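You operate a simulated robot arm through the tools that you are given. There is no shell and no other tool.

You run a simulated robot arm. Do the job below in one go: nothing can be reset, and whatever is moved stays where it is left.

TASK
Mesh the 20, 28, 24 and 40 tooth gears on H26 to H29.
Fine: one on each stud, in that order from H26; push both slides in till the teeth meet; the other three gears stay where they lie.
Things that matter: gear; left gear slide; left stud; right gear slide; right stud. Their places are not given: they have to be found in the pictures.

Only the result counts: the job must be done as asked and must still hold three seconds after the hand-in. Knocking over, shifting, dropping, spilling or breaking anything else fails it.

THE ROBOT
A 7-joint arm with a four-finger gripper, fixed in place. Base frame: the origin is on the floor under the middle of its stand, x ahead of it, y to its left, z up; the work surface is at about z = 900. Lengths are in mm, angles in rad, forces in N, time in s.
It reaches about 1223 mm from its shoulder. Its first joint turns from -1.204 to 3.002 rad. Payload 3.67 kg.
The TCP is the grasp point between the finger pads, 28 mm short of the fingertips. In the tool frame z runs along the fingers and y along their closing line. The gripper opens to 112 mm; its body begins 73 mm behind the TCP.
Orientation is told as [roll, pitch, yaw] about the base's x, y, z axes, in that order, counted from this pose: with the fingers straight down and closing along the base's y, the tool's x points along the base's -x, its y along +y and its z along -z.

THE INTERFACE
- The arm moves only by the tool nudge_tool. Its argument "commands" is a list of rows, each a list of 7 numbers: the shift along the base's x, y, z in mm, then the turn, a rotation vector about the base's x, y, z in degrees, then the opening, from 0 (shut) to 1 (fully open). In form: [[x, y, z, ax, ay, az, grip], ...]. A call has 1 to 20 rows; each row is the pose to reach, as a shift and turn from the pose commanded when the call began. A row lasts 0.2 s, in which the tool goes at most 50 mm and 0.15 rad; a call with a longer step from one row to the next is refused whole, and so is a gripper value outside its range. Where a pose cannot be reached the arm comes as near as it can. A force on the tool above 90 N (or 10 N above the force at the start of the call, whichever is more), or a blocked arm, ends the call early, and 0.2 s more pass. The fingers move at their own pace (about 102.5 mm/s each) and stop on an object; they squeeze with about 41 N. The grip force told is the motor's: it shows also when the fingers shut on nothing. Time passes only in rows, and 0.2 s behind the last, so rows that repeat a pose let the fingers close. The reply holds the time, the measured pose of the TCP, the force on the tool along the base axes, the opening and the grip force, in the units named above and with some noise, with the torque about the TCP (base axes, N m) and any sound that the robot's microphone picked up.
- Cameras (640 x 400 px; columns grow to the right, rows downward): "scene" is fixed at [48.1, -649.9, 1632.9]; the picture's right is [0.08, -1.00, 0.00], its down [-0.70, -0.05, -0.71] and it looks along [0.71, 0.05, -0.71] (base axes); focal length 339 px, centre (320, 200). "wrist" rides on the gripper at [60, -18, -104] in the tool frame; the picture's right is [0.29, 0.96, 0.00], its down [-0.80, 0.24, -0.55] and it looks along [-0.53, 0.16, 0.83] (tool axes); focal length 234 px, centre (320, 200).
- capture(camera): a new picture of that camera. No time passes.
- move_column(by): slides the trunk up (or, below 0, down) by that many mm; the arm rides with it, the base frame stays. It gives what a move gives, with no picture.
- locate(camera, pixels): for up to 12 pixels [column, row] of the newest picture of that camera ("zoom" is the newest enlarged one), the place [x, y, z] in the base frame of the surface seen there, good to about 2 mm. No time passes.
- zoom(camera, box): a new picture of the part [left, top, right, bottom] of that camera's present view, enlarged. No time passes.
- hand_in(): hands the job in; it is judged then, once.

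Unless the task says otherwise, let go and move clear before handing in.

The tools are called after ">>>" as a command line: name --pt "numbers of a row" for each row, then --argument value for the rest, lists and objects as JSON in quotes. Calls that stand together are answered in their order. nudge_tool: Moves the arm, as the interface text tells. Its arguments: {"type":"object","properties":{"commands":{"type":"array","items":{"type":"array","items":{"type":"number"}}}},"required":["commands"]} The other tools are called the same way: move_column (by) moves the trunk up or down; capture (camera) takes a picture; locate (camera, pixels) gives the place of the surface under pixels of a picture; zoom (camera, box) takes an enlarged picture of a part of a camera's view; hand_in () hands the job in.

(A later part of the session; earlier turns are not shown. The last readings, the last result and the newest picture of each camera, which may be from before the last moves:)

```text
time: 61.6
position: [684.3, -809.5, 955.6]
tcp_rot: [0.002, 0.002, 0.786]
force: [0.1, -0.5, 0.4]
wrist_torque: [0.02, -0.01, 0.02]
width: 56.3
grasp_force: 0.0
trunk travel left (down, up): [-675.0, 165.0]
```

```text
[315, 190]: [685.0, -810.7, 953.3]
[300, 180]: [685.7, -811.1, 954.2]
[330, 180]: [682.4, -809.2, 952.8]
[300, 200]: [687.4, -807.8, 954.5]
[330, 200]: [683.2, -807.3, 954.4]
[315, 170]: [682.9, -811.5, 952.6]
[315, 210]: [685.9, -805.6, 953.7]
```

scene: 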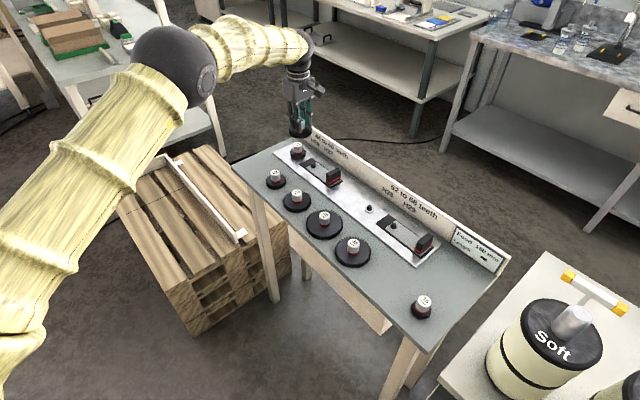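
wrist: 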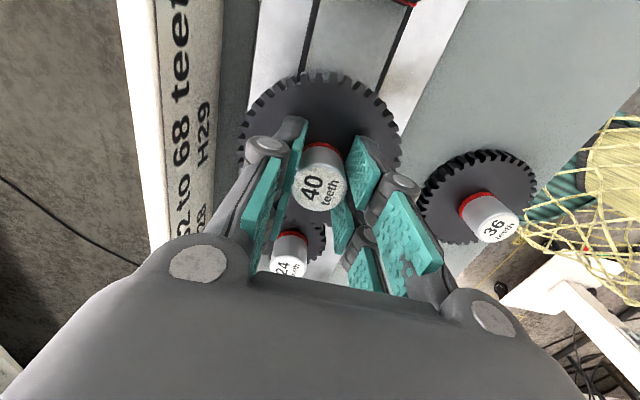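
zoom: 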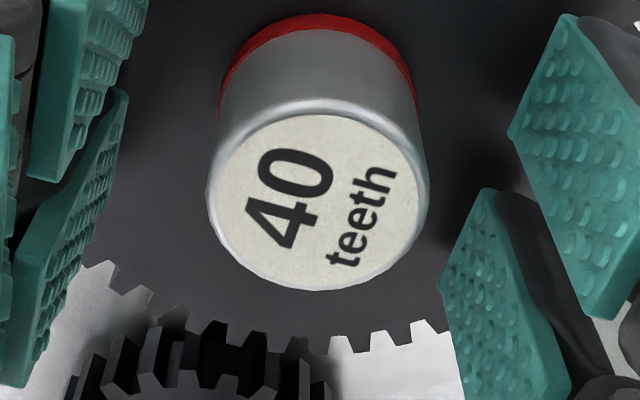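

All four gears are seated. Next the slides: I'll raise, shut the fingers and hover so the wrist camera sees the right slide's handle.

>>> nudge_tool --pt "0 0 15 0 0 0 0.5" --pt "0 0 45 0 0 0 0.5" --pt "0 0 80 0 0 0 0.5" --pt "0 0 107 0 0 0 0.4" --pt "-14 -14 107 0 0 0 0.2" --pt "-28 -28 107 0 0 0 0" --pt "-28 -28 107 0 0 0 0" --pt "-28 -28 107 0 0 0 0"

>>> capture --camera "wrist"

>>> capture --camera "scene"

>>> zoom --camera "scene" --box '[355, 185, 451, 265]'

```text
time: 63.4
position: [657.0, -840.5, 1063.0]
tcp_rot: [0.002, -0.002, 0.784]
force: [-0.3, -0.6, -0.4]
wrist_torque: [-0.02, -0.02, -0.01]
width: 0.1
grasp_force: 35.6
trunk travel left (down, up): [-675.0, 165.0]
```

```text
taken
```

wrist: 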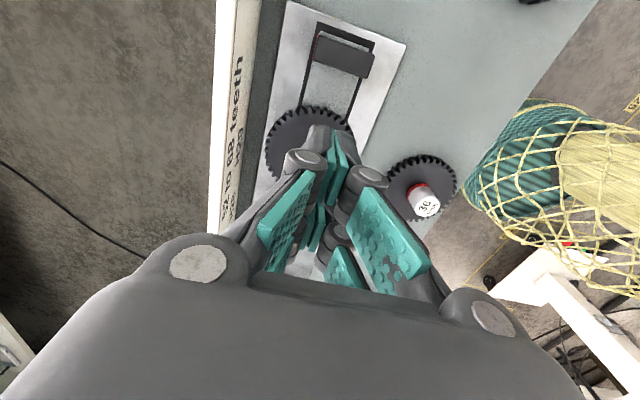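

```text
taken
```

scene: 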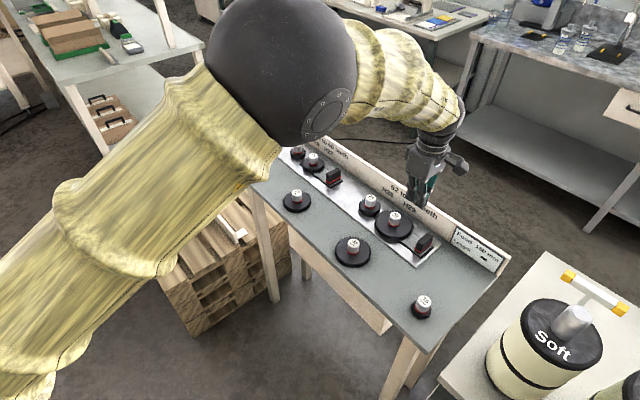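

```text
5.00 times, centred on (403, 225) of scene
```

zoom: 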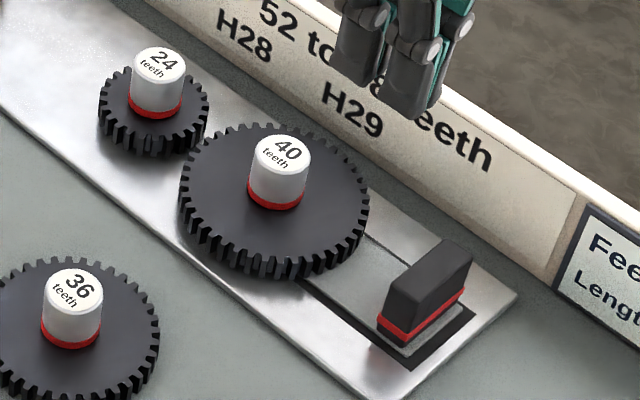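

All four hubs stand upright. The handle of the right slide is at (343,55) in the wrist view; I'll measure its edges.

>>> zoom --camera "wrist" --box '[287, 10, 415, 90]'

>>> locate --camera "zoom" --pixels '[[145, 150], [420, 245], [155, 205], [395, 310], [165, 120], [440, 215], [280, 235], [290, 185], [300, 160], [250, 120], [310, 60], [100, 215]]'

```text
5.00 times, centred on (351, 50) of wrist
```

zoom: 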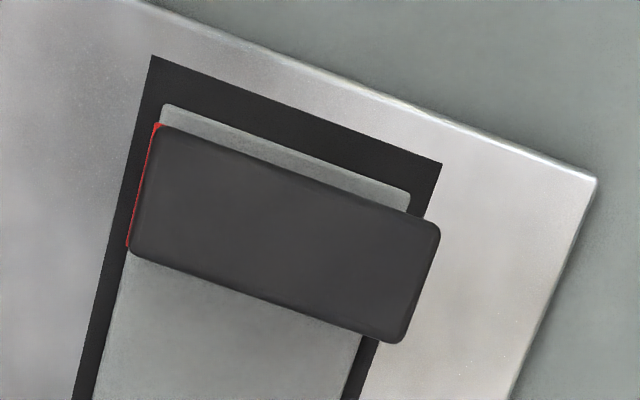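

```text
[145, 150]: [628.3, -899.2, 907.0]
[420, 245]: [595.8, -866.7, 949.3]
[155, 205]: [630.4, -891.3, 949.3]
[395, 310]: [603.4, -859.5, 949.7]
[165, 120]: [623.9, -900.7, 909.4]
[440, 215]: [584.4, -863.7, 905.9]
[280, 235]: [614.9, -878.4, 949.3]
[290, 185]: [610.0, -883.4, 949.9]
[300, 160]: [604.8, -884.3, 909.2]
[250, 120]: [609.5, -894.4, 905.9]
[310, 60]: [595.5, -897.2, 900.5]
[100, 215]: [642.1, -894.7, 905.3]
```

The handle is centred near (615,-879), top z≈950, about 17 mm thick; the slide needs about 11 mm of travel. I'll move with shut fingers to behind it (about 8 mm clear) at height, then check.

>>> nudge_tool --pt "-18 -18 0 0 0 0 0" --pt "-42 -42 0 0 0 0 0" --pt "-62 -62.3 0 0 0 0 0" --pt "-72.7 -73.1 0 0 0 0 0" --pt "-72.7 -73.1 0 0 0 0 0" --pt "-72.7 -73.1 0 0 0 0 0"

>>> capture --camera "wrist"

>>> zoom --camera "scene" --box '[380, 150, 500, 270]'

```text
time: 64.8
position: [582.8, -917.4, 1058.8]
tcp_rot: [0.005, -0.005, 0.783]
force: [-0.1, 1.2, -0.5]
wrist_torque: [-0.02, -0.03, 0.0]
width: 0.0
grasp_force: 36.0
trunk travel left (down, up): [-675.0, 165.0]
```

```text
taken
```

wrist: 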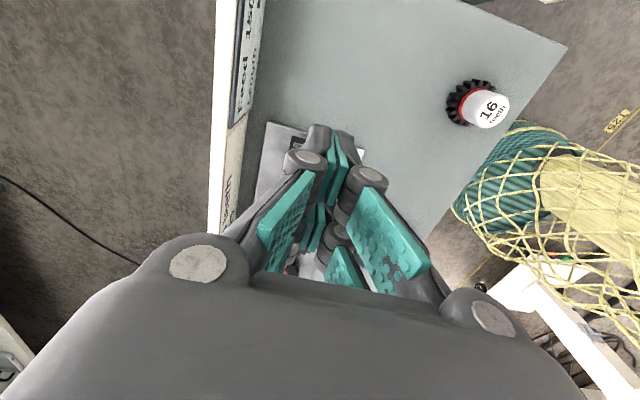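

```text
3.33 times, centred on (440, 210) of scene
```

zoom: 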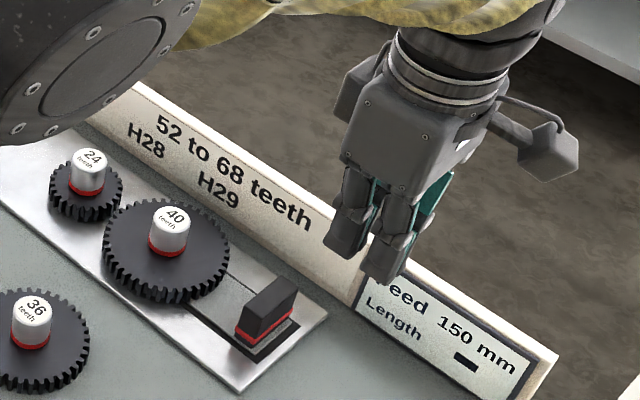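

The measured pose (582.8,-917.4,1058.8) is about 9 mm off the commanded (584.1,-909.4,1063), so the arm is near a joint limit here. I'll test whether a smaller yaw relieves it, staying at this height.

>>> nudge_tool --pt "0 0 0 0 0 -7.5 0" --pt "0 0 0 0 0 -15 0" --pt "0 0 0 0 0 -22.5 0" --pt "0 0 0 0 0 -30 0" --pt "0 0 0 0 0 -30 0"

```text
time: 66.0
position: [584.4, -902.3, 1069.6]
tcp_rot: [-0.007, 0.004, 0.262]
force: [-0.4, 0.0, 0.8]
wrist_torque: [0.02, 0.07, 0.02]
width: 0.0
grasp_force: 35.4
trunk travel left (down, up): [-675.0, 165.0]
```

>>> nudge_tool --pt "0 0 0 0 0 0 0" --pt "0 0 0 0 0 0 0" --pt "0 0 0 0 0 0 0"

```text
time: 66.8
position: [583.5, -917.1, 1058.7]
tcp_rot: [0.007, -0.002, 0.26]
force: [-0.8, 0.0, 0.1]
wrist_torque: [-0.04, -0.05, 0.01]
width: 0.0
grasp_force: 36.0
trunk travel left (down, up): [-675.0, 165.0]
```

The reading swings between (584,-902,1070) and (583.5,-917,1059) while holding still: the arm is chattering around the commanded pose. I'll sample again with short holds to understand it.

>>> nudge_tool --pt "0 0 0 0 0 0 0"

>>> nudge_tool --pt "0 0 0 0 0 0 0" --pt "0 0 0 0 0 0 0" --pt "0 0 0 0 0 0 0" --pt "0 0 0 0 0 0 0" --pt "0 0 0 0 0 0 0"

>>> nudge_tool --pt "0 0 0 0 0 0 0" --pt "0 0 0 0 0 0 0"

```text
time: 67.2
position: [582.5, -913.9, 1061.2]
tcp_rot: [0.002, 0.001, 0.26]
force: [0.5, 1.3, 0.0]
wrist_torque: [-0.04, 0.0, -0.02]
width: 0.1
grasp_force: 35.7
trunk travel left (down, up): [-675.0, 165.0]
```

```text
time: 68.4
position: [584.6, -908.9, 1063.7]
tcp_rot: [-0.001, 0.0, 0.26]
force: [0.5, -0.4, -0.6]
wrist_torque: [0.05, 0.02, -0.03]
width: 0.1
grasp_force: 35.8
trunk travel left (down, up): [-675.0, 165.0]
```

```text
time: 69.0
position: [583.8, -915.1, 1060.4]
tcp_rot: [0.005, -0.002, 0.262]
force: [-0.5, 0.5, -0.2]
wrist_torque: [-0.01, -0.04, 0.0]
width: 0.1
grasp_force: 35.4
trunk travel left (down, up): [-675.0, 165.0]
```

The arm oscillates about ±8 mm here, likely at a limit of its geometry. I'll look at the arm's configuration to find a better posture.

>>> capture --camera "scene"

>>> locate --camera "scene" --pixels '[[290, 60], [340, 100], [230, 40], [100, 200], [30, 300], [150, 300], [400, 60], [450, 100], [350, 30], [430, 150], [10, 200], [200, 200]]'

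```text
taken
```

scene: 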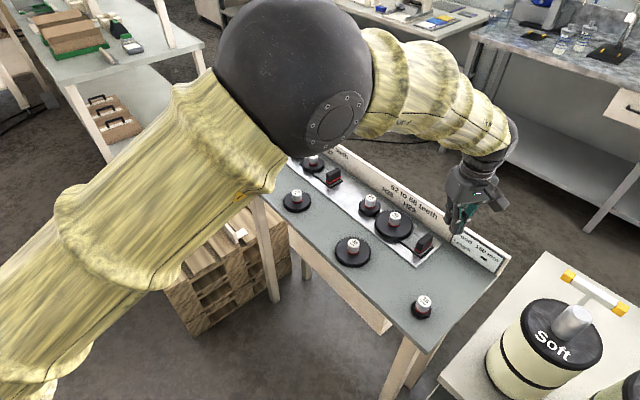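

```text
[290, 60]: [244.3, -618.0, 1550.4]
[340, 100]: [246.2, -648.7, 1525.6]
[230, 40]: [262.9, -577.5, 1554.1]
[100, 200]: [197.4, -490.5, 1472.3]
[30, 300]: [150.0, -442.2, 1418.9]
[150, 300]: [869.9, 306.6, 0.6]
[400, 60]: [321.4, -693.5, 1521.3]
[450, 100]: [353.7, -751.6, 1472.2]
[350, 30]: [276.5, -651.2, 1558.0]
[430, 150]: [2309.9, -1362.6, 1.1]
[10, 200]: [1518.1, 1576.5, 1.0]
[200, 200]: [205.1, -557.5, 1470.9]
```

The elbow sits high at about (300,-600,1510). Raising or lowering the tool relative to the trunk changes the posture, so I'll go up 100 mm and see whether the chatter disappears there.

>>> nudge_tool --pt "0 0 30 0 0 0 0" --pt "0 0 65 0 0 0 0" --pt "0 0 100 0 0 0 0" --pt "0 0 100 0 0 0 0" --pt "0 0 100 0 0 0 0"

>>> nudge_tool --pt "0 0 0 0 0 0 0" --pt "0 0 0 0 0 0 0"

>>> nudge_tool --pt "0 0 0 0 0 0 0"

>>> nudge_tool --pt "0 0 0 0 0 0 0" --pt "0 0 0 0 0 0 0" --pt "0 0 0 0 0 0 0"

```text
time: 70.2
position: [583.4, -900.7, 1171.2]
tcp_rot: [-0.007, 0.001, 0.263]
force: [0.0, -0.9, 0.2]
wrist_torque: [0.01, 0.01, 0.0]
width: 0.0
grasp_force: 35.5
trunk travel left (down, up): [-675.0, 165.0]
```

```text
time: 70.8
position: [583.9, -918.8, 1158.8]
tcp_rot: [0.008, -0.002, 0.26]
force: [-0.6, 0.9, -0.6]
wrist_torque: [-0.03, -0.07, -0.01]
width: 0.0
grasp_force: 35.2
trunk travel left (down, up): [-675.0, 165.0]
```

```text
time: 71.2
position: [582.0, -914.2, 1162.2]
tcp_rot: [0.005, 0.0, 0.261]
force: [-0.3, -0.1, 0.1]
wrist_torque: [-0.01, -0.01, -0.01]
width: 0.0
grasp_force: 36.1
trunk travel left (down, up): [-675.0, 165.0]
```

```text
time: 72.0
position: [584.4, -903.3, 1169.9]
tcp_rot: [-0.005, 0.0, 0.26]
force: [-0.7, -0.3, 0.5]
wrist_torque: [0.06, 0.03, 0.03]
width: 0.0
grasp_force: 36.6
trunk travel left (down, up): [-675.0, 165.0]
```

The swing is mostly a rocking of y and z together about a low pivot, as though the stand sways. I'll hold still for a few seconds to see whether it dies out.

>>> nudge_tool --pt "0 0 0 0 0 0 0" --pt "0 0 0 0 0 0 0" --pt "0 0 0 0 0 0 0" --pt "0 0 0 0 0 0 0" --pt "0 0 0 0 0 0 0" --pt "0 0 0 0 0 0 0" --pt "0 0 0 0 0 0 0" --pt "0 0 0 0 0 0 0" --pt "0 0 0 0 0 0 0" --pt "0 0 0 0 0 0 0" --pt "0 0 0 0 0 0 0" --pt "0 0 0 0 0 0 0" --pt "0 0 0 0 0 0 0" --pt "0 0 0 0 0 0 0" --pt "0 0 0 0 0 0 0" --pt "0 0 0 0 0 0 0" --pt "0 0 0 0 0 0 0" --pt "0 0 0 0 0 0 0" --pt "0 0 0 0 0 0 0" --pt "0 0 0 0 0 0 0"

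>>> nudge_tool --pt "0 0 0 0 0 0 0"

>>> nudge_tool --pt "0 0 0 0 0 0 0"

>>> nudge_tool --pt "0 0 0 0 0 0 0"

```text
time: 76.2
position: [583.8, -914.0, 1160.9]
tcp_rot: [0.002, 0.001, 0.26]
force: [0.0, 1.0, 0.0]
wrist_torque: [-0.02, -0.04, 0.02]
width: 0.0
grasp_force: 35.9
trunk travel left (down, up): [-675.0, 165.0]
```

```text
time: 76.6
position: [584.8, -915.4, 1161.4]
tcp_rot: [0.005, -0.003, 0.259]
force: [-0.6, -0.5, 0.3]
wrist_torque: [-0.04, -0.03, -0.03]
width: 0.4
grasp_force: 35.6
trunk travel left (down, up): [-675.0, 165.0]
```

```text
time: 77.0
position: [583.1, -910.7, 1163.6]
tcp_rot: [0.003, 0.0, 0.262]
force: [-0.3, -0.4, 0.8]
wrist_torque: [-0.01, 0.0, -0.02]
width: 0.2
grasp_force: 35.9
trunk travel left (down, up): [-675.0, 165.0]
```

```text
time: 77.4
position: [584.0, -907.1, 1166.0]
tcp_rot: [-0.002, -0.001, 0.259]
force: [-0.7, -0.1, 0.6]
wrist_torque: [0.03, 0.0, 0.04]
width: 0.1
grasp_force: 36.0
trunk travel left (down, up): [-675.0, 165.0]
```

The swing has shrunk but persists; it began when I shut the fingers on nothing. I'll open them a little and see whether it settles.

>>> nudge_tool --pt "0 0 0 0 0 0 0.1" --pt "0 0 0 0 0 0 0.1" --pt "0 0 0 0 0 0 0.1" --pt "0 0 0 0 0 0 0.1" --pt "0 0 0 0 0 0 0.1"

>>> nudge_tool --pt "0 0 0 0 0 0 0.1"

>>> nudge_tool --pt "0 0 0 0 0 0 0.1"

>>> nudge_tool --pt "0 0 0 0 0 0 0.1"

>>> nudge_tool --pt "0 0 0 0 0 0 0.1"

```text
time: 78.6
position: [584.7, -915.2, 1161.3]
tcp_rot: [0.004, -0.002, 0.261]
force: [0.1, 0.3, -0.6]
wrist_torque: [-0.03, -0.03, 0.01]
width: 11.2
grasp_force: 0.1
trunk travel left (down, up): [-675.0, 165.0]
```

```text
time: 79.0
position: [584.1, -910.9, 1162.8]
tcp_rot: [0.002, 0.0, 0.263]
force: [0.1, 0.9, 0.3]
wrist_torque: [0.0, -0.02, -0.02]
width: 11.2
grasp_force: 0.0
trunk travel left (down, up): [-675.0, 165.0]
```

```text
time: 79.4
position: [583.3, -908.9, 1165.3]
tcp_rot: [0.001, -0.001, 0.262]
force: [0.5, -0.1, 1.0]
wrist_torque: [0.0, 0.0, 0.01]
width: 10.9
grasp_force: 0.0
trunk travel left (down, up): [-675.0, 165.0]
```

```text
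time: 79.8
position: [583.4, -907.2, 1165.9]
tcp_rot: [-0.003, 0.001, 0.258]
force: [0.9, -0.1, 0.2]
wrist_torque: [0.04, 0.02, 0.01]
width: 11.2
grasp_force: 0.0
trunk travel left (down, up): [-675.0, 165.0]
```

```text
time: 80.2
position: [584.4, -910.9, 1161.5]
tcp_rot: [0.002, 0.001, 0.259]
force: [0.2, 0.1, 0.5]
wrist_torque: [0.02, 0.01, -0.01]
width: 11.1
grasp_force: 0.1
trunk travel left (down, up): [-675.0, 165.0]
```

>>> nudge_tool --pt "0 0 0 0 0 0 0.1" --pt "0 0 0 0 0 0 0.1" --pt "0 0 0 0 0 0 0.1" --pt "0 0 0 0 0 0 0.1" --pt "0 0 0 0 0 0 0.1" --pt "0 0 0 0 0 0 0.1" --pt "0 0 0 0 0 0 0.1" --pt "0 0 0 0 0 0 0.1" --pt "0 0 0 0 0 0 0.1" --pt "0 0 0 0 0 0 0.1" --pt "0 0 0 0 0 0 0.1" --pt "0 0 0 0 0 0 0.1" --pt "0 0 0 0 0 0 0.1" --pt "0 0 0 0 0 0 0.1" --pt "0 0 0 0 0 0 0.1"

>>> nudge_tool --pt "0 0 0 0 0 0 0.1"

>>> nudge_tool --pt "0 0 0 0 0 0 0.1"

>>> nudge_tool --pt "0 0 0 0 0 0 0.1"

```text
time: 83.4
position: [583.9, -910.5, 1164.7]
tcp_rot: [0.001, 0.001, 0.261]
force: [0.1, 0.2, -0.3]
wrist_torque: [0.01, -0.02, 0.02]
width: 11.2
grasp_force: 0.1
trunk travel left (down, up): [-675.0, 165.0]
```

```text
time: 83.8
position: [584.6, -909.5, 1164.7]
tcp_rot: [0.001, 0.0, 0.262]
force: [0.0, -0.3, -0.5]
wrist_torque: [0.01, 0.02, 0.01]
width: 11.3
grasp_force: 0.1
trunk travel left (down, up): [-675.0, 165.0]
```

```text
time: 84.2
position: [584.4, -909.3, 1166.1]
tcp_rot: [-0.001, 0.0, 0.263]
force: [-0.8, 0.2, 0.6]
wrist_torque: [-0.01, -0.01, 0.0]
width: 10.9
grasp_force: 0.1
trunk travel left (down, up): [-675.0, 165.0]
```

```text
time: 84.6
position: [584.0, -910.1, 1165.4]
tcp_rot: [0.0, 0.001, 0.262]
force: [0.8, 0.5, -0.4]
wrist_torque: [0.0, 0.04, 0.03]
width: 11.1
grasp_force: 0.0
trunk travel left (down, up): [-675.0, 165.0]
```

It has settled at (584,-910,1165). I'll keep the fingers just short of shut and move slowly from here: turn back to 45° first.

>>> nudge_tool --pt "0 0 0 0 0 1 0.1" --pt "0 0 0 0 0 3 0.1" --pt "0 0 0 0 0 6 0.1" --pt "0 0 0 0 0 9 0.1" --pt "0 0 0 0 0 12 0.1" --pt "0 0 0 0 0 15 0.1" --pt "0 0 0 0 0 18 0.1" --pt "0 0 0 0 0 21 0.1" --pt "0 0 0 0 0 24 0.1" --pt "0 0 0 0 0 27 0.1" --pt "0 0 0 0 0 29 0.1" --pt "0 0 0 0 0 30 0.1" --pt "0 0 0 0 0 30 0.1"

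>>> nudge_tool --pt "0 0 0 0 0 0 0.1"

>>> nudge_tool --pt "0 0 0 0 0 0 0.1"

>>> nudge_tool --pt "0 0 0 0 0 0 0.1"

```text
time: 87.4
position: [583.5, -910.0, 1161.4]
tcp_rot: [0.002, -0.002, 0.786]
force: [0.1, 0.4, -0.6]
wrist_torque: [0.0, 0.0, -0.02]
width: 11.2
grasp_force: 0.1
trunk travel left (down, up): [-675.0, 165.0]
```

```text
time: 87.8
position: [583.4, -911.2, 1162.6]
tcp_rot: [0.003, -0.002, 0.785]
force: [0.0, -0.6, -0.3]
wrist_torque: [0.0, 0.02, -0.01]
width: 11.1
grasp_force: 0.1
trunk travel left (down, up): [-675.0, 165.0]
```

```text
time: 88.2
position: [583.3, -910.9, 1162.2]
tcp_rot: [0.002, -0.002, 0.786]
force: [-0.6, 1.1, -0.8]
wrist_torque: [0.04, -0.02, 0.0]
width: 11.3
grasp_force: 0.1
trunk travel left (down, up): [-675.0, 165.0]
```

```text
time: 88.6
position: [583.9, -909.7, 1163.6]
tcp_rot: [-0.001, 0.0, 0.787]
force: [-0.9, 1.2, 0.2]
wrist_torque: [0.01, 0.0, -0.01]
width: 11.1
grasp_force: 0.1
trunk travel left (down, up): [-675.0, 165.0]
```

Steady now (±1 mm). I'll shift about 8 mm further out for clearance and lower slowly toward z≈1060.

>>> nudge_tool --pt "-0.5 -0.5 -1 0 0 0 0.1" --pt "-1.2 -1.2 -3 0 0 0 0.1" --pt "-2 -2 -6 0 0 0 0.1" --pt "-3 -3 -10 0 0 0 0.1" --pt "-4 -4 -15 0 0 0 0.1" --pt "-4.7 -4.7 -21 0 0 0 0.1" --pt "-5.2 -5.2 -28 0 0 0 0.1" --pt "-5.5 -5.5 -36 0 0 0 0.1" --pt "-5.5 -5.5 -44 0 0 0 0.1" --pt "-5.5 -5.5 -52 0 0 0 0.1" --pt "-5.5 -5.5 -60 0 0 0 0.1" --pt "-5.5 -5.5 -68 0 0 0 0.1" --pt "-5.5 -5.5 -76 0 0 0 0.1" --pt "-5.5 -5.5 -83 0 0 0 0.1" --pt "-5.5 -5.5 -89 0 0 0 0.1" --pt "-5.5 -5.5 -94 0 0 0 0.1" --pt "-5.5 -5.5 -98 0 0 0 0.1" --pt "-5.5 -5.5 -101 0 0 0 0.1" --pt "-5.5 -5.5 -103 0 0 0 0.1" --pt "-5.5 -5.5 -103 0 0 0 0.1"

>>> nudge_tool --pt "0 0 0 0 0 0 0.1"

>>> nudge_tool --pt "0 0 0 0 0 0 0.1"

>>> nudge_tool --pt "0 0 0 0 0 0 0.1"

>>> zoom --camera "scene" --box '[380, 165, 500, 270]'

```text
time: 92.8
position: [578.6, -915.9, 1061.2]
tcp_rot: [0.001, -0.001, 0.783]
force: [0.7, 0.4, 0.6]
wrist_torque: [-0.03, 0.01, 0.0]
width: 11.2
grasp_force: 0.1
trunk travel left (down, up): [-675.0, 165.0]
```

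```text
time: 93.2
position: [577.6, -917.3, 1060.9]
tcp_rot: [0.003, -0.001, 0.784]
force: [-0.2, -0.5, 0.1]
wrist_torque: [0.03, 0.0, 0.01]
width: 11.0
grasp_force: 0.1
trunk travel left (down, up): [-675.0, 165.0]
```

```text
time: 93.6
position: [577.5, -916.1, 1060.8]
tcp_rot: [0.001, 0.0, 0.784]
force: [0.0, 0.6, 0.2]
wrist_torque: [0.0, 0.01, 0.04]
width: 11.0
grasp_force: 0.0
trunk travel left (down, up): [-675.0, 165.0]
```

```text
time: 94.0
position: [578.9, -914.9, 1060.5]
tcp_rot: [0.0, 0.0, 0.783]
force: [0.0, -0.4, 0.0]
wrist_torque: [0.04, 0.01, -0.01]
width: 11.4
grasp_force: 0.0
trunk travel left (down, up): [-675.0, 165.0]
```

```text
3.81 times, centred on (440, 218) of scene
```

zoom: 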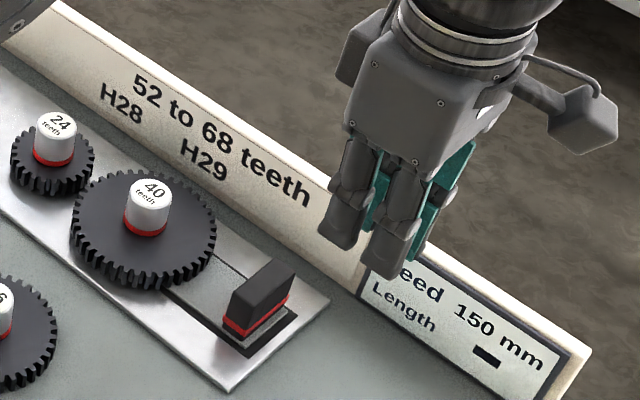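

Steady at (578,-916,1061). Now lowering slowly to z≈952, still behind the handle.

>>> nudge_tool --pt "0 0 -1 0 0 0 0.1" --pt "0 0 -3 0 0 0 0.1" --pt "0 0 -6 0 0 0 0.1" --pt "0 0 -10 0 0 0 0.1" --pt "0 0 -15 0 0 0 0.1" --pt "0 0 -21 0 0 0 0.1" --pt "0 0 -28 0 0 0 0.1" --pt "0 0 -36 0 0 0 0.1" --pt "0 0 -44 0 0 0 0.1" --pt "0 0 -52 0 0 0 0.1" --pt "0 0 -60 0 0 0 0.1" --pt "0 0 -68 0 0 0 0.1" --pt "0 0 -76 0 0 0 0.1" --pt "0 0 -84 0 0 0 0.1" --pt "0 0 -91 0 0 0 0.1" --pt "0 0 -97 0 0 0 0.1" --pt "0 0 -102 0 0 0 0.1" --pt "0 0 -105 0 0 0 0.1" --pt "0 0 -107 0 0 0 0.1" --pt "0 0 -108 0 0 0 0.1"

>>> nudge_tool --pt "0 0 0 0 0 0 0.1"

>>> nudge_tool --pt "0 0 0 0 0 0 0.1"

>>> zoom --camera "scene" --box '[380, 185, 476, 265]'

>>> capture --camera "wrist"

```text
time: 98.2
position: [577.3, -916.1, 952.1]
tcp_rot: [-0.001, -0.002, 0.783]
force: [-0.5, -0.6, -0.2]
wrist_torque: [-0.02, 0.02, -0.02]
width: 11.3
grasp_force: 0.1
trunk travel left (down, up): [-675.0, 165.0]
```

```text
time: 98.6
position: [579.0, -916.7, 952.7]
tcp_rot: [-0.002, 0.001, 0.784]
force: [0.7, -0.5, 0.2]
wrist_torque: [0.0, -0.03, 0.02]
width: 11.2
grasp_force: 0.0
trunk travel left (down, up): [-675.0, 165.0]
```

```text
time: 99.0
position: [578.4, -914.9, 953.0]
tcp_rot: [0.0, 0.001, 0.782]
force: [-0.4, 0.6, -0.2]
wrist_torque: [-0.02, 0.0, 0.04]
width: 11.0
grasp_force: 0.1
trunk travel left (down, up): [-675.0, 165.0]
```

```text
5.00 times, centred on (428, 225) of scene
```

zoom: 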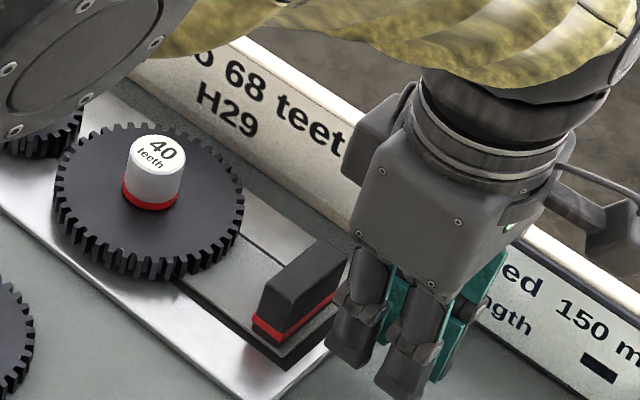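

```text
taken
```

wrist: 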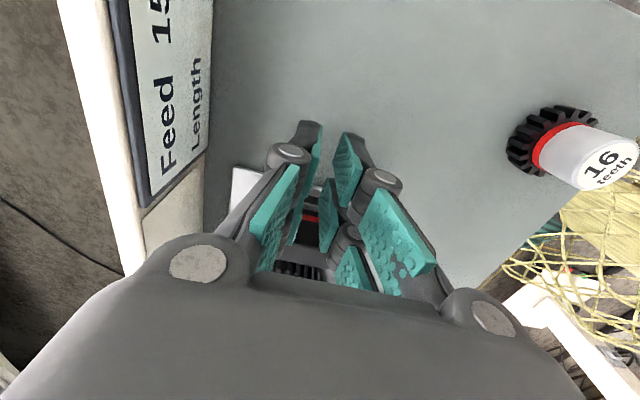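

The fingers are behind the handle with a gap of about 16 mm. I'll push slowly along (+1,+1) and watch the force.

>>> nudge_tool --pt "0.3 0.3 0 0 0 0 0.1" --pt "1 1 0 0 0 0 0.1" --pt "2 2 0 0 0 0 0.1" --pt "3.2 3.2 0 0 0 0 0.1" --pt "4.4 4.4 0 0 0 0 0.1" --pt "5.6 5.6 0 0 0 0 0.1" --pt "6.8 6.8 0 0 0 0 0.1" --pt "7.6 7.6 0 0 0 0 0.1" --pt "8 8 0 0 0 0 0.1" --pt "8 8 0 0 0 0 0.1"

>>> zoom --camera "scene" --box '[380, 185, 476, 265]'

```text
time: 101.2
position: [587.1, -907.8, 952.5]
tcp_rot: [0.0, 0.001, 0.785]
force: [0.9, 0.8, -0.3]
wrist_torque: [-0.01, 0.03, -0.02]
width: 10.9
grasp_force: 0.0
trunk travel left (down, up): [-675.0, 165.0]
```

```text
5.00 times, centred on (428, 225) of scene
```

zoom: 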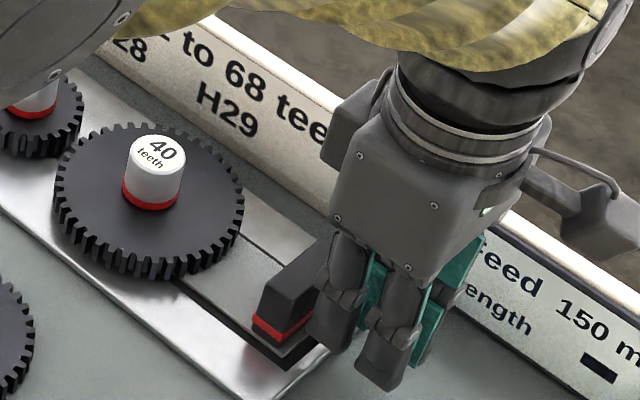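

>>> nudge_tool --pt "0.5 0.5 0 0 0 0 0.1" --pt "1.2 1.2 0 0 0 0 0.1" --pt "1.9 1.9 0 0 0 0 0.1" --pt "2.6 2.6 0 0 0 0 0.1" --pt "3.3 3.3 0 0 0 0 0.1" --pt "4 4 0 0 0 0 0.1"

>>> zoom --camera "scene" --box '[380, 185, 476, 265]'

```text
time: 102.6
position: [589.9, -904.3, 951.9]
tcp_rot: [0.003, -0.001, 0.783]
force: [0.6, 1.0, -0.5]
wrist_torque: [0.0, 0.04, -0.02]
width: 11.1
grasp_force: 0.0
trunk travel left (down, up): [-675.0, 165.0]
```

```text
5.00 times, centred on (428, 225) of scene
```

zoom: 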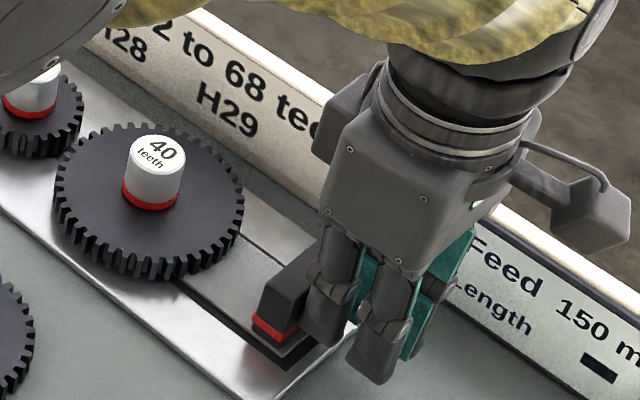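

>>> nudge_tool --pt "0.4 0.4 0 0 0 0 0.1" --pt "0.8 0.8 0 0 0 0 0.1" --pt "1.2 1.2 0 0 0 0 0.1" --pt "1.6 1.6 0 0 0 0 0.1" --pt "2 2 0 0 0 0 0.1"

>>> nudge_tool --pt "0.4 0.4 0 0 0 0 0.1" --pt "0.8 0.8 0 0 0 0 0.1" --pt "1.2 1.2 0 0 0 0 0.1" --pt "1.6 1.6 0 0 0 0 0.1" --pt "2 2 0 0 0 0 0.1"

>>> zoom --camera "scene" --box '[380, 185, 476, 265]'

```text
time: 103.8
position: [591.6, -901.9, 953.1]
tcp_rot: [0.002, 0.0, 0.783]
force: [-2.0, -1.5, 2.2]
wrist_torque: [0.02, 0.06, 0.06]
width: 11.3
grasp_force: 0.1
trunk travel left (down, up): [-675.0, 165.0]
```

```text
time: 105.0
position: [593.6, -901.9, 952.4]
tcp_rot: [0.001, -0.001, 0.783]
force: [-2.0, -0.7, -1.2]
wrist_torque: [-0.02, 0.05, 0.06]
width: 11.7
grasp_force: 0.6
trunk travel left (down, up): [-675.0, 165.0]
```

```text
5.00 times, centred on (428, 225) of scene
```

zoom: 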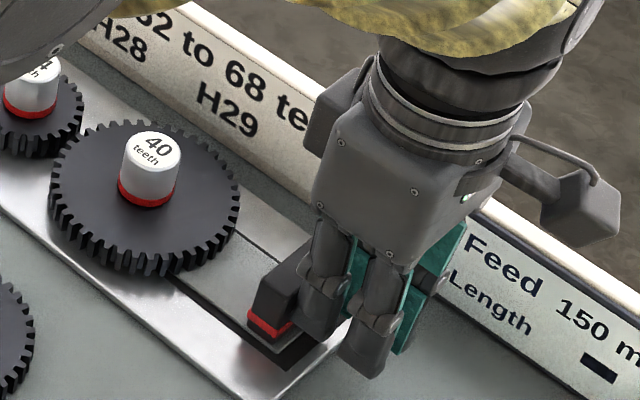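

The slide is moving (gear 40's hub shifted left) with only about 3 N. I'll continue in small steps.

>>> nudge_tool --pt "0.4 0.4 0 0 0 0 0.1" --pt "0.8 0.8 0 0 0 0 0.1" --pt "1.2 1.2 0 0 0 0 0.1" --pt "1.6 1.6 0 0 0 0 0.1" --pt "2 2 0 0 0 0 0.1" --pt "2.4 2.4 0 0 0 0 0.1" --pt "2.8 2.8 0 0 0 0 0.1"

>>> zoom --camera "scene" --box '[350, 185, 446, 265]'

>>> zoom --camera "scene" --box '[360, 195, 400, 230]'

```text
time: 106.6
position: [596.7, -899.0, 952.6]
tcp_rot: [0.002, -0.002, 0.783]
force: [-1.8, -1.1, -1.5]
wrist_torque: [-0.01, 0.06, 0.06]
width: 11.6
grasp_force: 0.2
trunk travel left (down, up): [-675.0, 165.0]
```

```text
5.00 times, centred on (398, 225) of scene
```

zoom: 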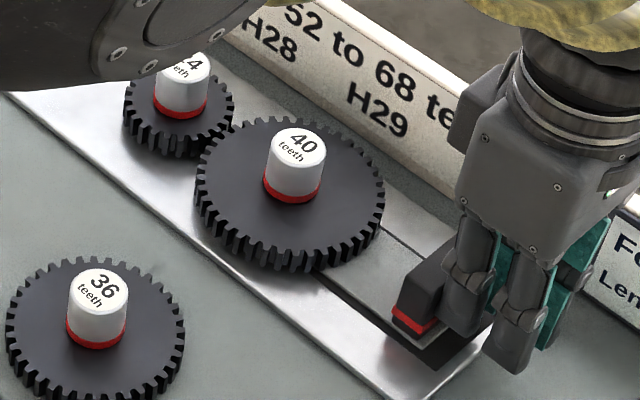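

```text
11.43 times, centred on (380, 212) of scene
```

zoom: 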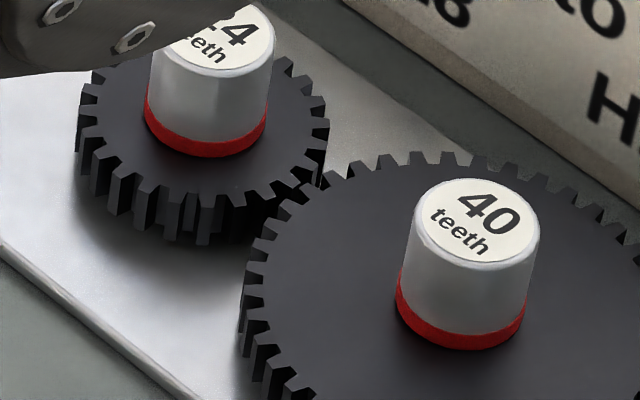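

The teeth are about to touch. I'll continue in finer steps, checking force.

>>> nudge_tool --pt "0.3 0.3 0 0 0 0 0.1" --pt "0.6 0.6 0 0 0 0 0.1" --pt "0.9 0.9 0 0 0 0 0.1" --pt "1.2 1.2 0 0 0 0 0.1"

>>> zoom --camera "scene" --box '[360, 195, 400, 230]'

>>> nudge_tool --pt "0.3 0.3 0 0 0 0 0.1" --pt "0.6 0.6 0 0 0 0 0.1" --pt "0.9 0.9 0 0 0 0 0.1"

>>> zoom --camera "scene" --box '[360, 195, 400, 230]'

```text
time: 107.6
position: [598.3, -897.4, 952.5]
tcp_rot: [0.001, 0.0, 0.784]
force: [-2.1, -1.9, -2.3]
wrist_torque: [-0.07, 0.05, 0.04]
width: 11.7
grasp_force: 0.7
trunk travel left (down, up): [-675.0, 165.0]
```

```text
11.43 times, centred on (380, 212) of scene
```

zoom: 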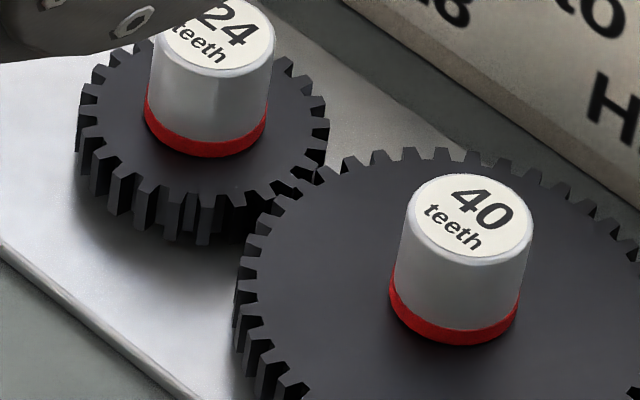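

```text
time: 108.4
position: [598.3, -896.3, 951.9]
tcp_rot: [0.001, 0.0, 0.784]
force: [-1.7, -1.6, -1.0]
wrist_torque: [-0.07, 0.02, 0.03]
width: 11.1
grasp_force: 0.0
trunk travel left (down, up): [-675.0, 165.0]
```

```text
11.43 times, centred on (380, 212) of scene
```

zoom: 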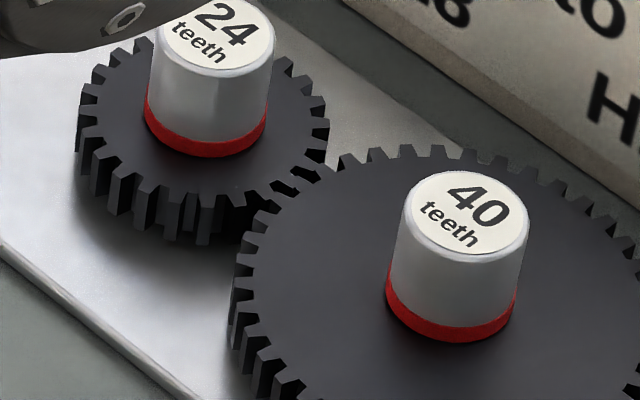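

>>> locate --camera "zoom" --pixels '[[466, 212], [456, 212], [476, 212], [466, 202], [466, 222], [459, 207], [473, 217], [210, 32], [200, 32], [220, 32], [210, 24], [210, 40]]'

```text
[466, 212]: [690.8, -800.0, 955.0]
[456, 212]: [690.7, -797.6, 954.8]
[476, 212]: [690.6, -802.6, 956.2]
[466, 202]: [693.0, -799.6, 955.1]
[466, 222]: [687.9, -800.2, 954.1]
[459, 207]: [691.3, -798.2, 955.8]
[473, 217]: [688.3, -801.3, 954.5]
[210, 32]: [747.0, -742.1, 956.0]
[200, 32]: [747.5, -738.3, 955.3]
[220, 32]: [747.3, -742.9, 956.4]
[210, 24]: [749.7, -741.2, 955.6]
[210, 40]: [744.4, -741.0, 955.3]
```

Hub 40 is now at (690.4,-799.9), 80.2 mm from hub 24, right at the 64-tooth distance for module 2.5. I'll zoom on the mesh.

>>> zoom --camera "scene" --box '[374, 200, 398, 215]'

>>> zoom --camera "scene" --box '[376, 205, 392, 215]'

```text
16.00 times, centred on (386, 208) of scene
```

zoom: 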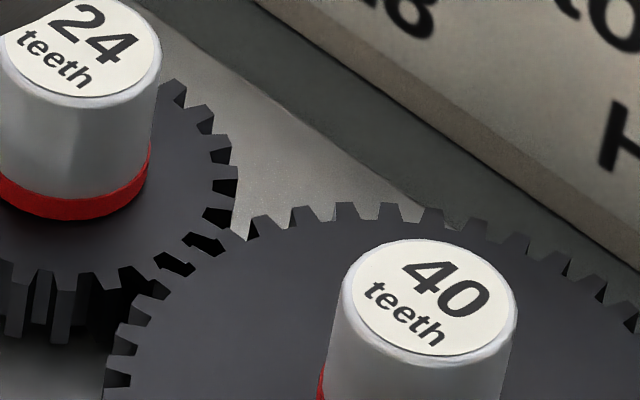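

```text
16.00 times, centred on (384, 210) of scene
```

zoom: 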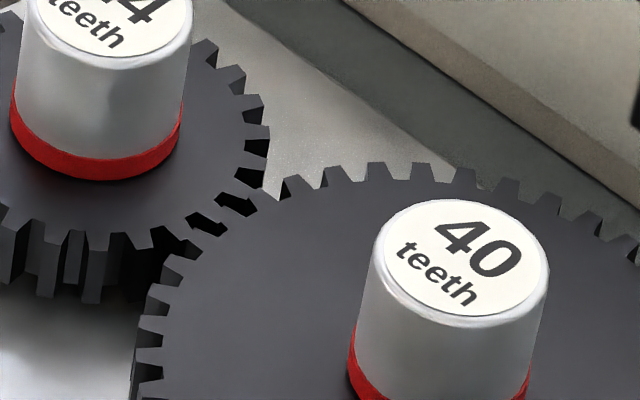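

The teeth are interleaving but the force is still only about 2 N. I'll push on in 0.3 mm steps until resistance rises.

>>> nudge_tool --pt "0.2 0.2 0 0 0 0 0.1" --pt "0.4 0.4 0 0 0 0 0.1" --pt "0.6 0.6 0 0 0 0 0.1" --pt "0.6 0.6 0 0 0 0 0.1"

>>> zoom --camera "scene" --box '[374, 200, 398, 215]'

```text
time: 109.4
position: [598.5, -894.5, 952.8]
tcp_rot: [0.0, -0.002, 0.785]
force: [-0.6, -1.6, 0.2]
wrist_torque: [-0.05, 0.03, -0.02]
width: 10.8
grasp_force: 0.2
trunk travel left (down, up): [-675.0, 165.0]
```

```text
16.00 times, centred on (386, 208) of scene
```

zoom: 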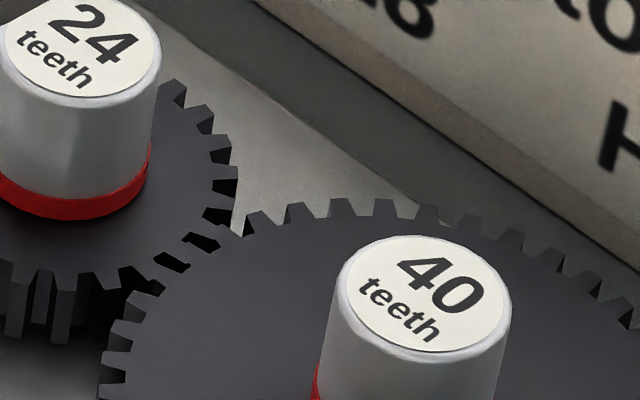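

Still sliding freely. Continuing in the same small steps.

>>> nudge_tool --pt "0.2 0.2 0 0 0 0 0.1" --pt "0.4 0.4 0 0 0 0 0.1" --pt "0.6 0.6 0 0 0 0 0.1" --pt "0.6 0.6 0 0 0 0 0.1"

>>> zoom --camera "scene" --box '[374, 200, 398, 215]'

```text
time: 110.4
position: [599.4, -894.1, 952.8]
tcp_rot: [0.0, 0.0, 0.783]
force: [-0.7, -1.6, 1.1]
wrist_torque: [0.0, 0.04, 0.01]
width: 11.0
grasp_force: 0.1
trunk travel left (down, up): [-675.0, 165.0]
```

```text
16.00 times, centred on (386, 208) of scene
```

zoom: 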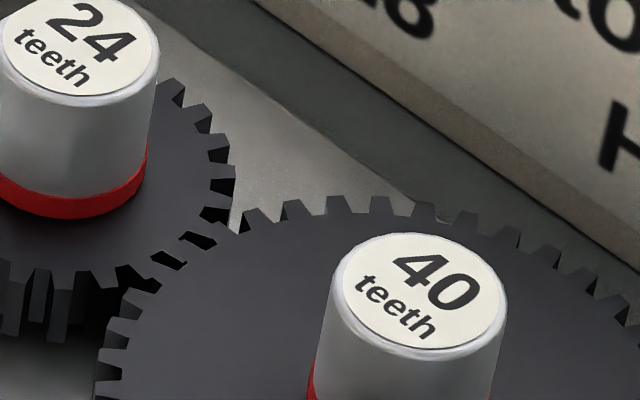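

Gear 24 has just shifted a hair (its label moved ~3 px left), so the teeth are now in contact. One more tiny step to feel the resistance.

>>> nudge_tool --pt "0.2 0.2 0 0 0 0 0.1" --pt "0.4 0.4 0 0 0 0 0.1" --pt "0.4 0.4 0 0 0 0 0.1"

>>> zoom --camera "scene" --box '[374, 200, 398, 215]'

```text
time: 111.2
position: [600.2, -894.3, 952.9]
tcp_rot: [0.0, 0.001, 0.783]
force: [-2.0, -2.1, 1.2]
wrist_torque: [-0.04, 0.04, 0.01]
width: 10.9
grasp_force: 0.0
trunk travel left (down, up): [-675.0, 165.0]
```

```text
16.00 times, centred on (386, 208) of scene
```

zoom: 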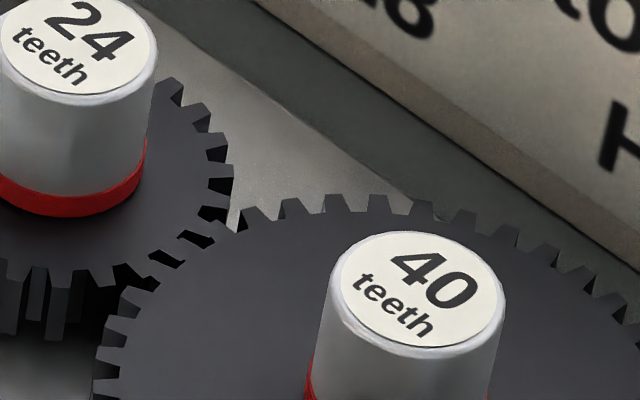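

>>> nudge_tool --pt "0.2 0.2 0 0 0 0 0.1" --pt "0.4 0.4 0 0 0 0 0.1" --pt "0.4 0.4 0 0 0 0 0.1"

>>> zoom --camera "scene" --box '[374, 200, 398, 215]'

```text
time: 112.0
position: [600.9, -893.8, 951.7]
tcp_rot: [-0.001, 0.001, 0.784]
force: [-1.3, -2.7, 1.4]
wrist_torque: [0.01, 0.05, 0.04]
width: 11.3
grasp_force: 0.1
trunk travel left (down, up): [-675.0, 165.0]
```

```text
16.00 times, centred on (386, 208) of scene
```

zoom: 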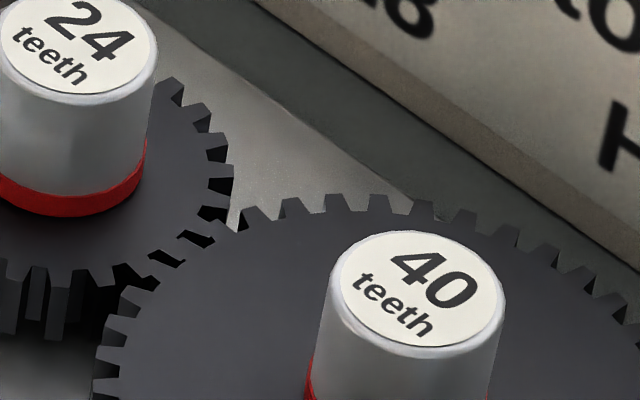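

Nothing moved in that last step, so the clearance is taken up. One more small step to confirm the force rises.

>>> nudge_tool --pt "0.3 0.3 0 0 0 0 0.1" --pt "0.6 0.6 0 0 0 0 0.1" --pt "0.6 0.6 0 0 0 0 0.1"

>>> zoom --camera "scene" --box '[374, 200, 398, 215]'

```text
time: 112.8
position: [601.2, -892.2, 952.4]
tcp_rot: [0.001, 0.0, 0.783]
force: [-2.3, -2.8, 1.4]
wrist_torque: [-0.01, 0.08, 0.04]
width: 11.5
grasp_force: 0.1
trunk travel left (down, up): [-675.0, 165.0]
```

```text
16.00 times, centred on (386, 208) of scene
```

zoom: 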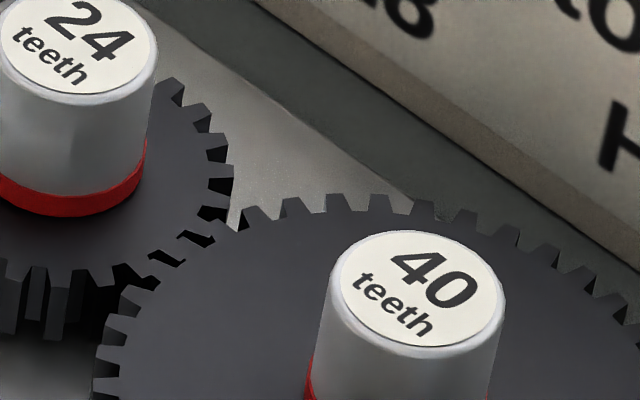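

The gears no longer move. I'll compare the handle's position in the same zoom box I used at the start to measure how far the slide has travelled.

>>> zoom --camera "scene" --box '[340, 190, 460, 265]'

>>> zoom --camera "scene" --box '[400, 228, 440, 253]'

>>> capture --camera "wrist"

```text
5.33 times, centred on (400, 228) of scene
```

zoom: 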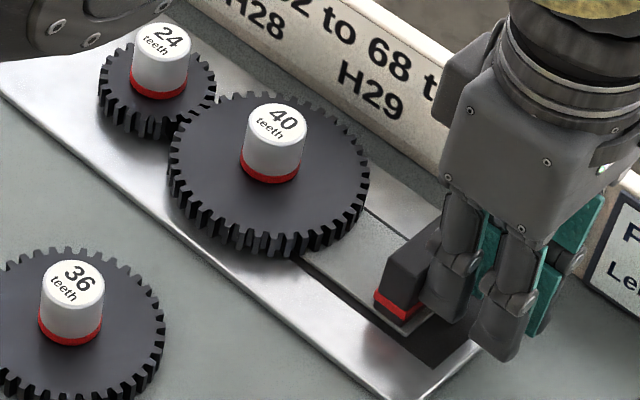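

```text
16.00 times, centred on (420, 240) of scene
```

zoom: 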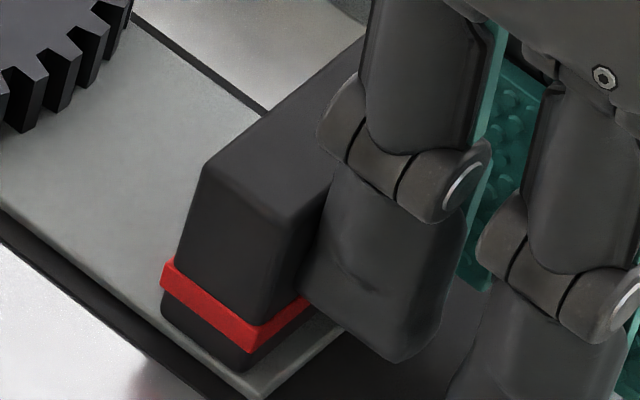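

```text
taken
```

wrist: 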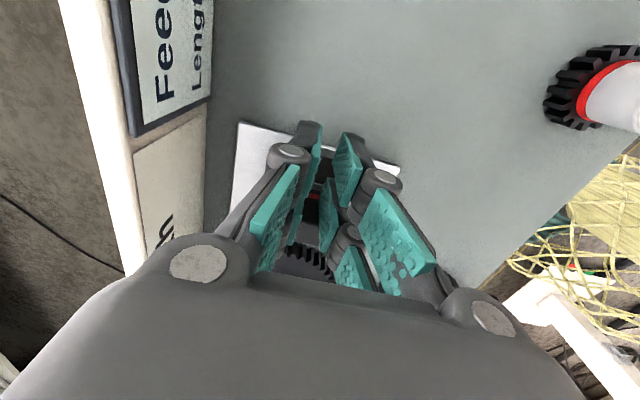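

>>> zoom --camera "scene" --box '[358, 190, 406, 220]'

```text
13.33 times, centred on (382, 205) of scene
```

zoom: 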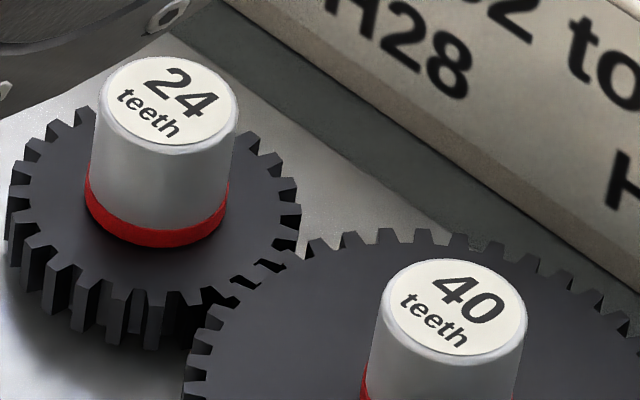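

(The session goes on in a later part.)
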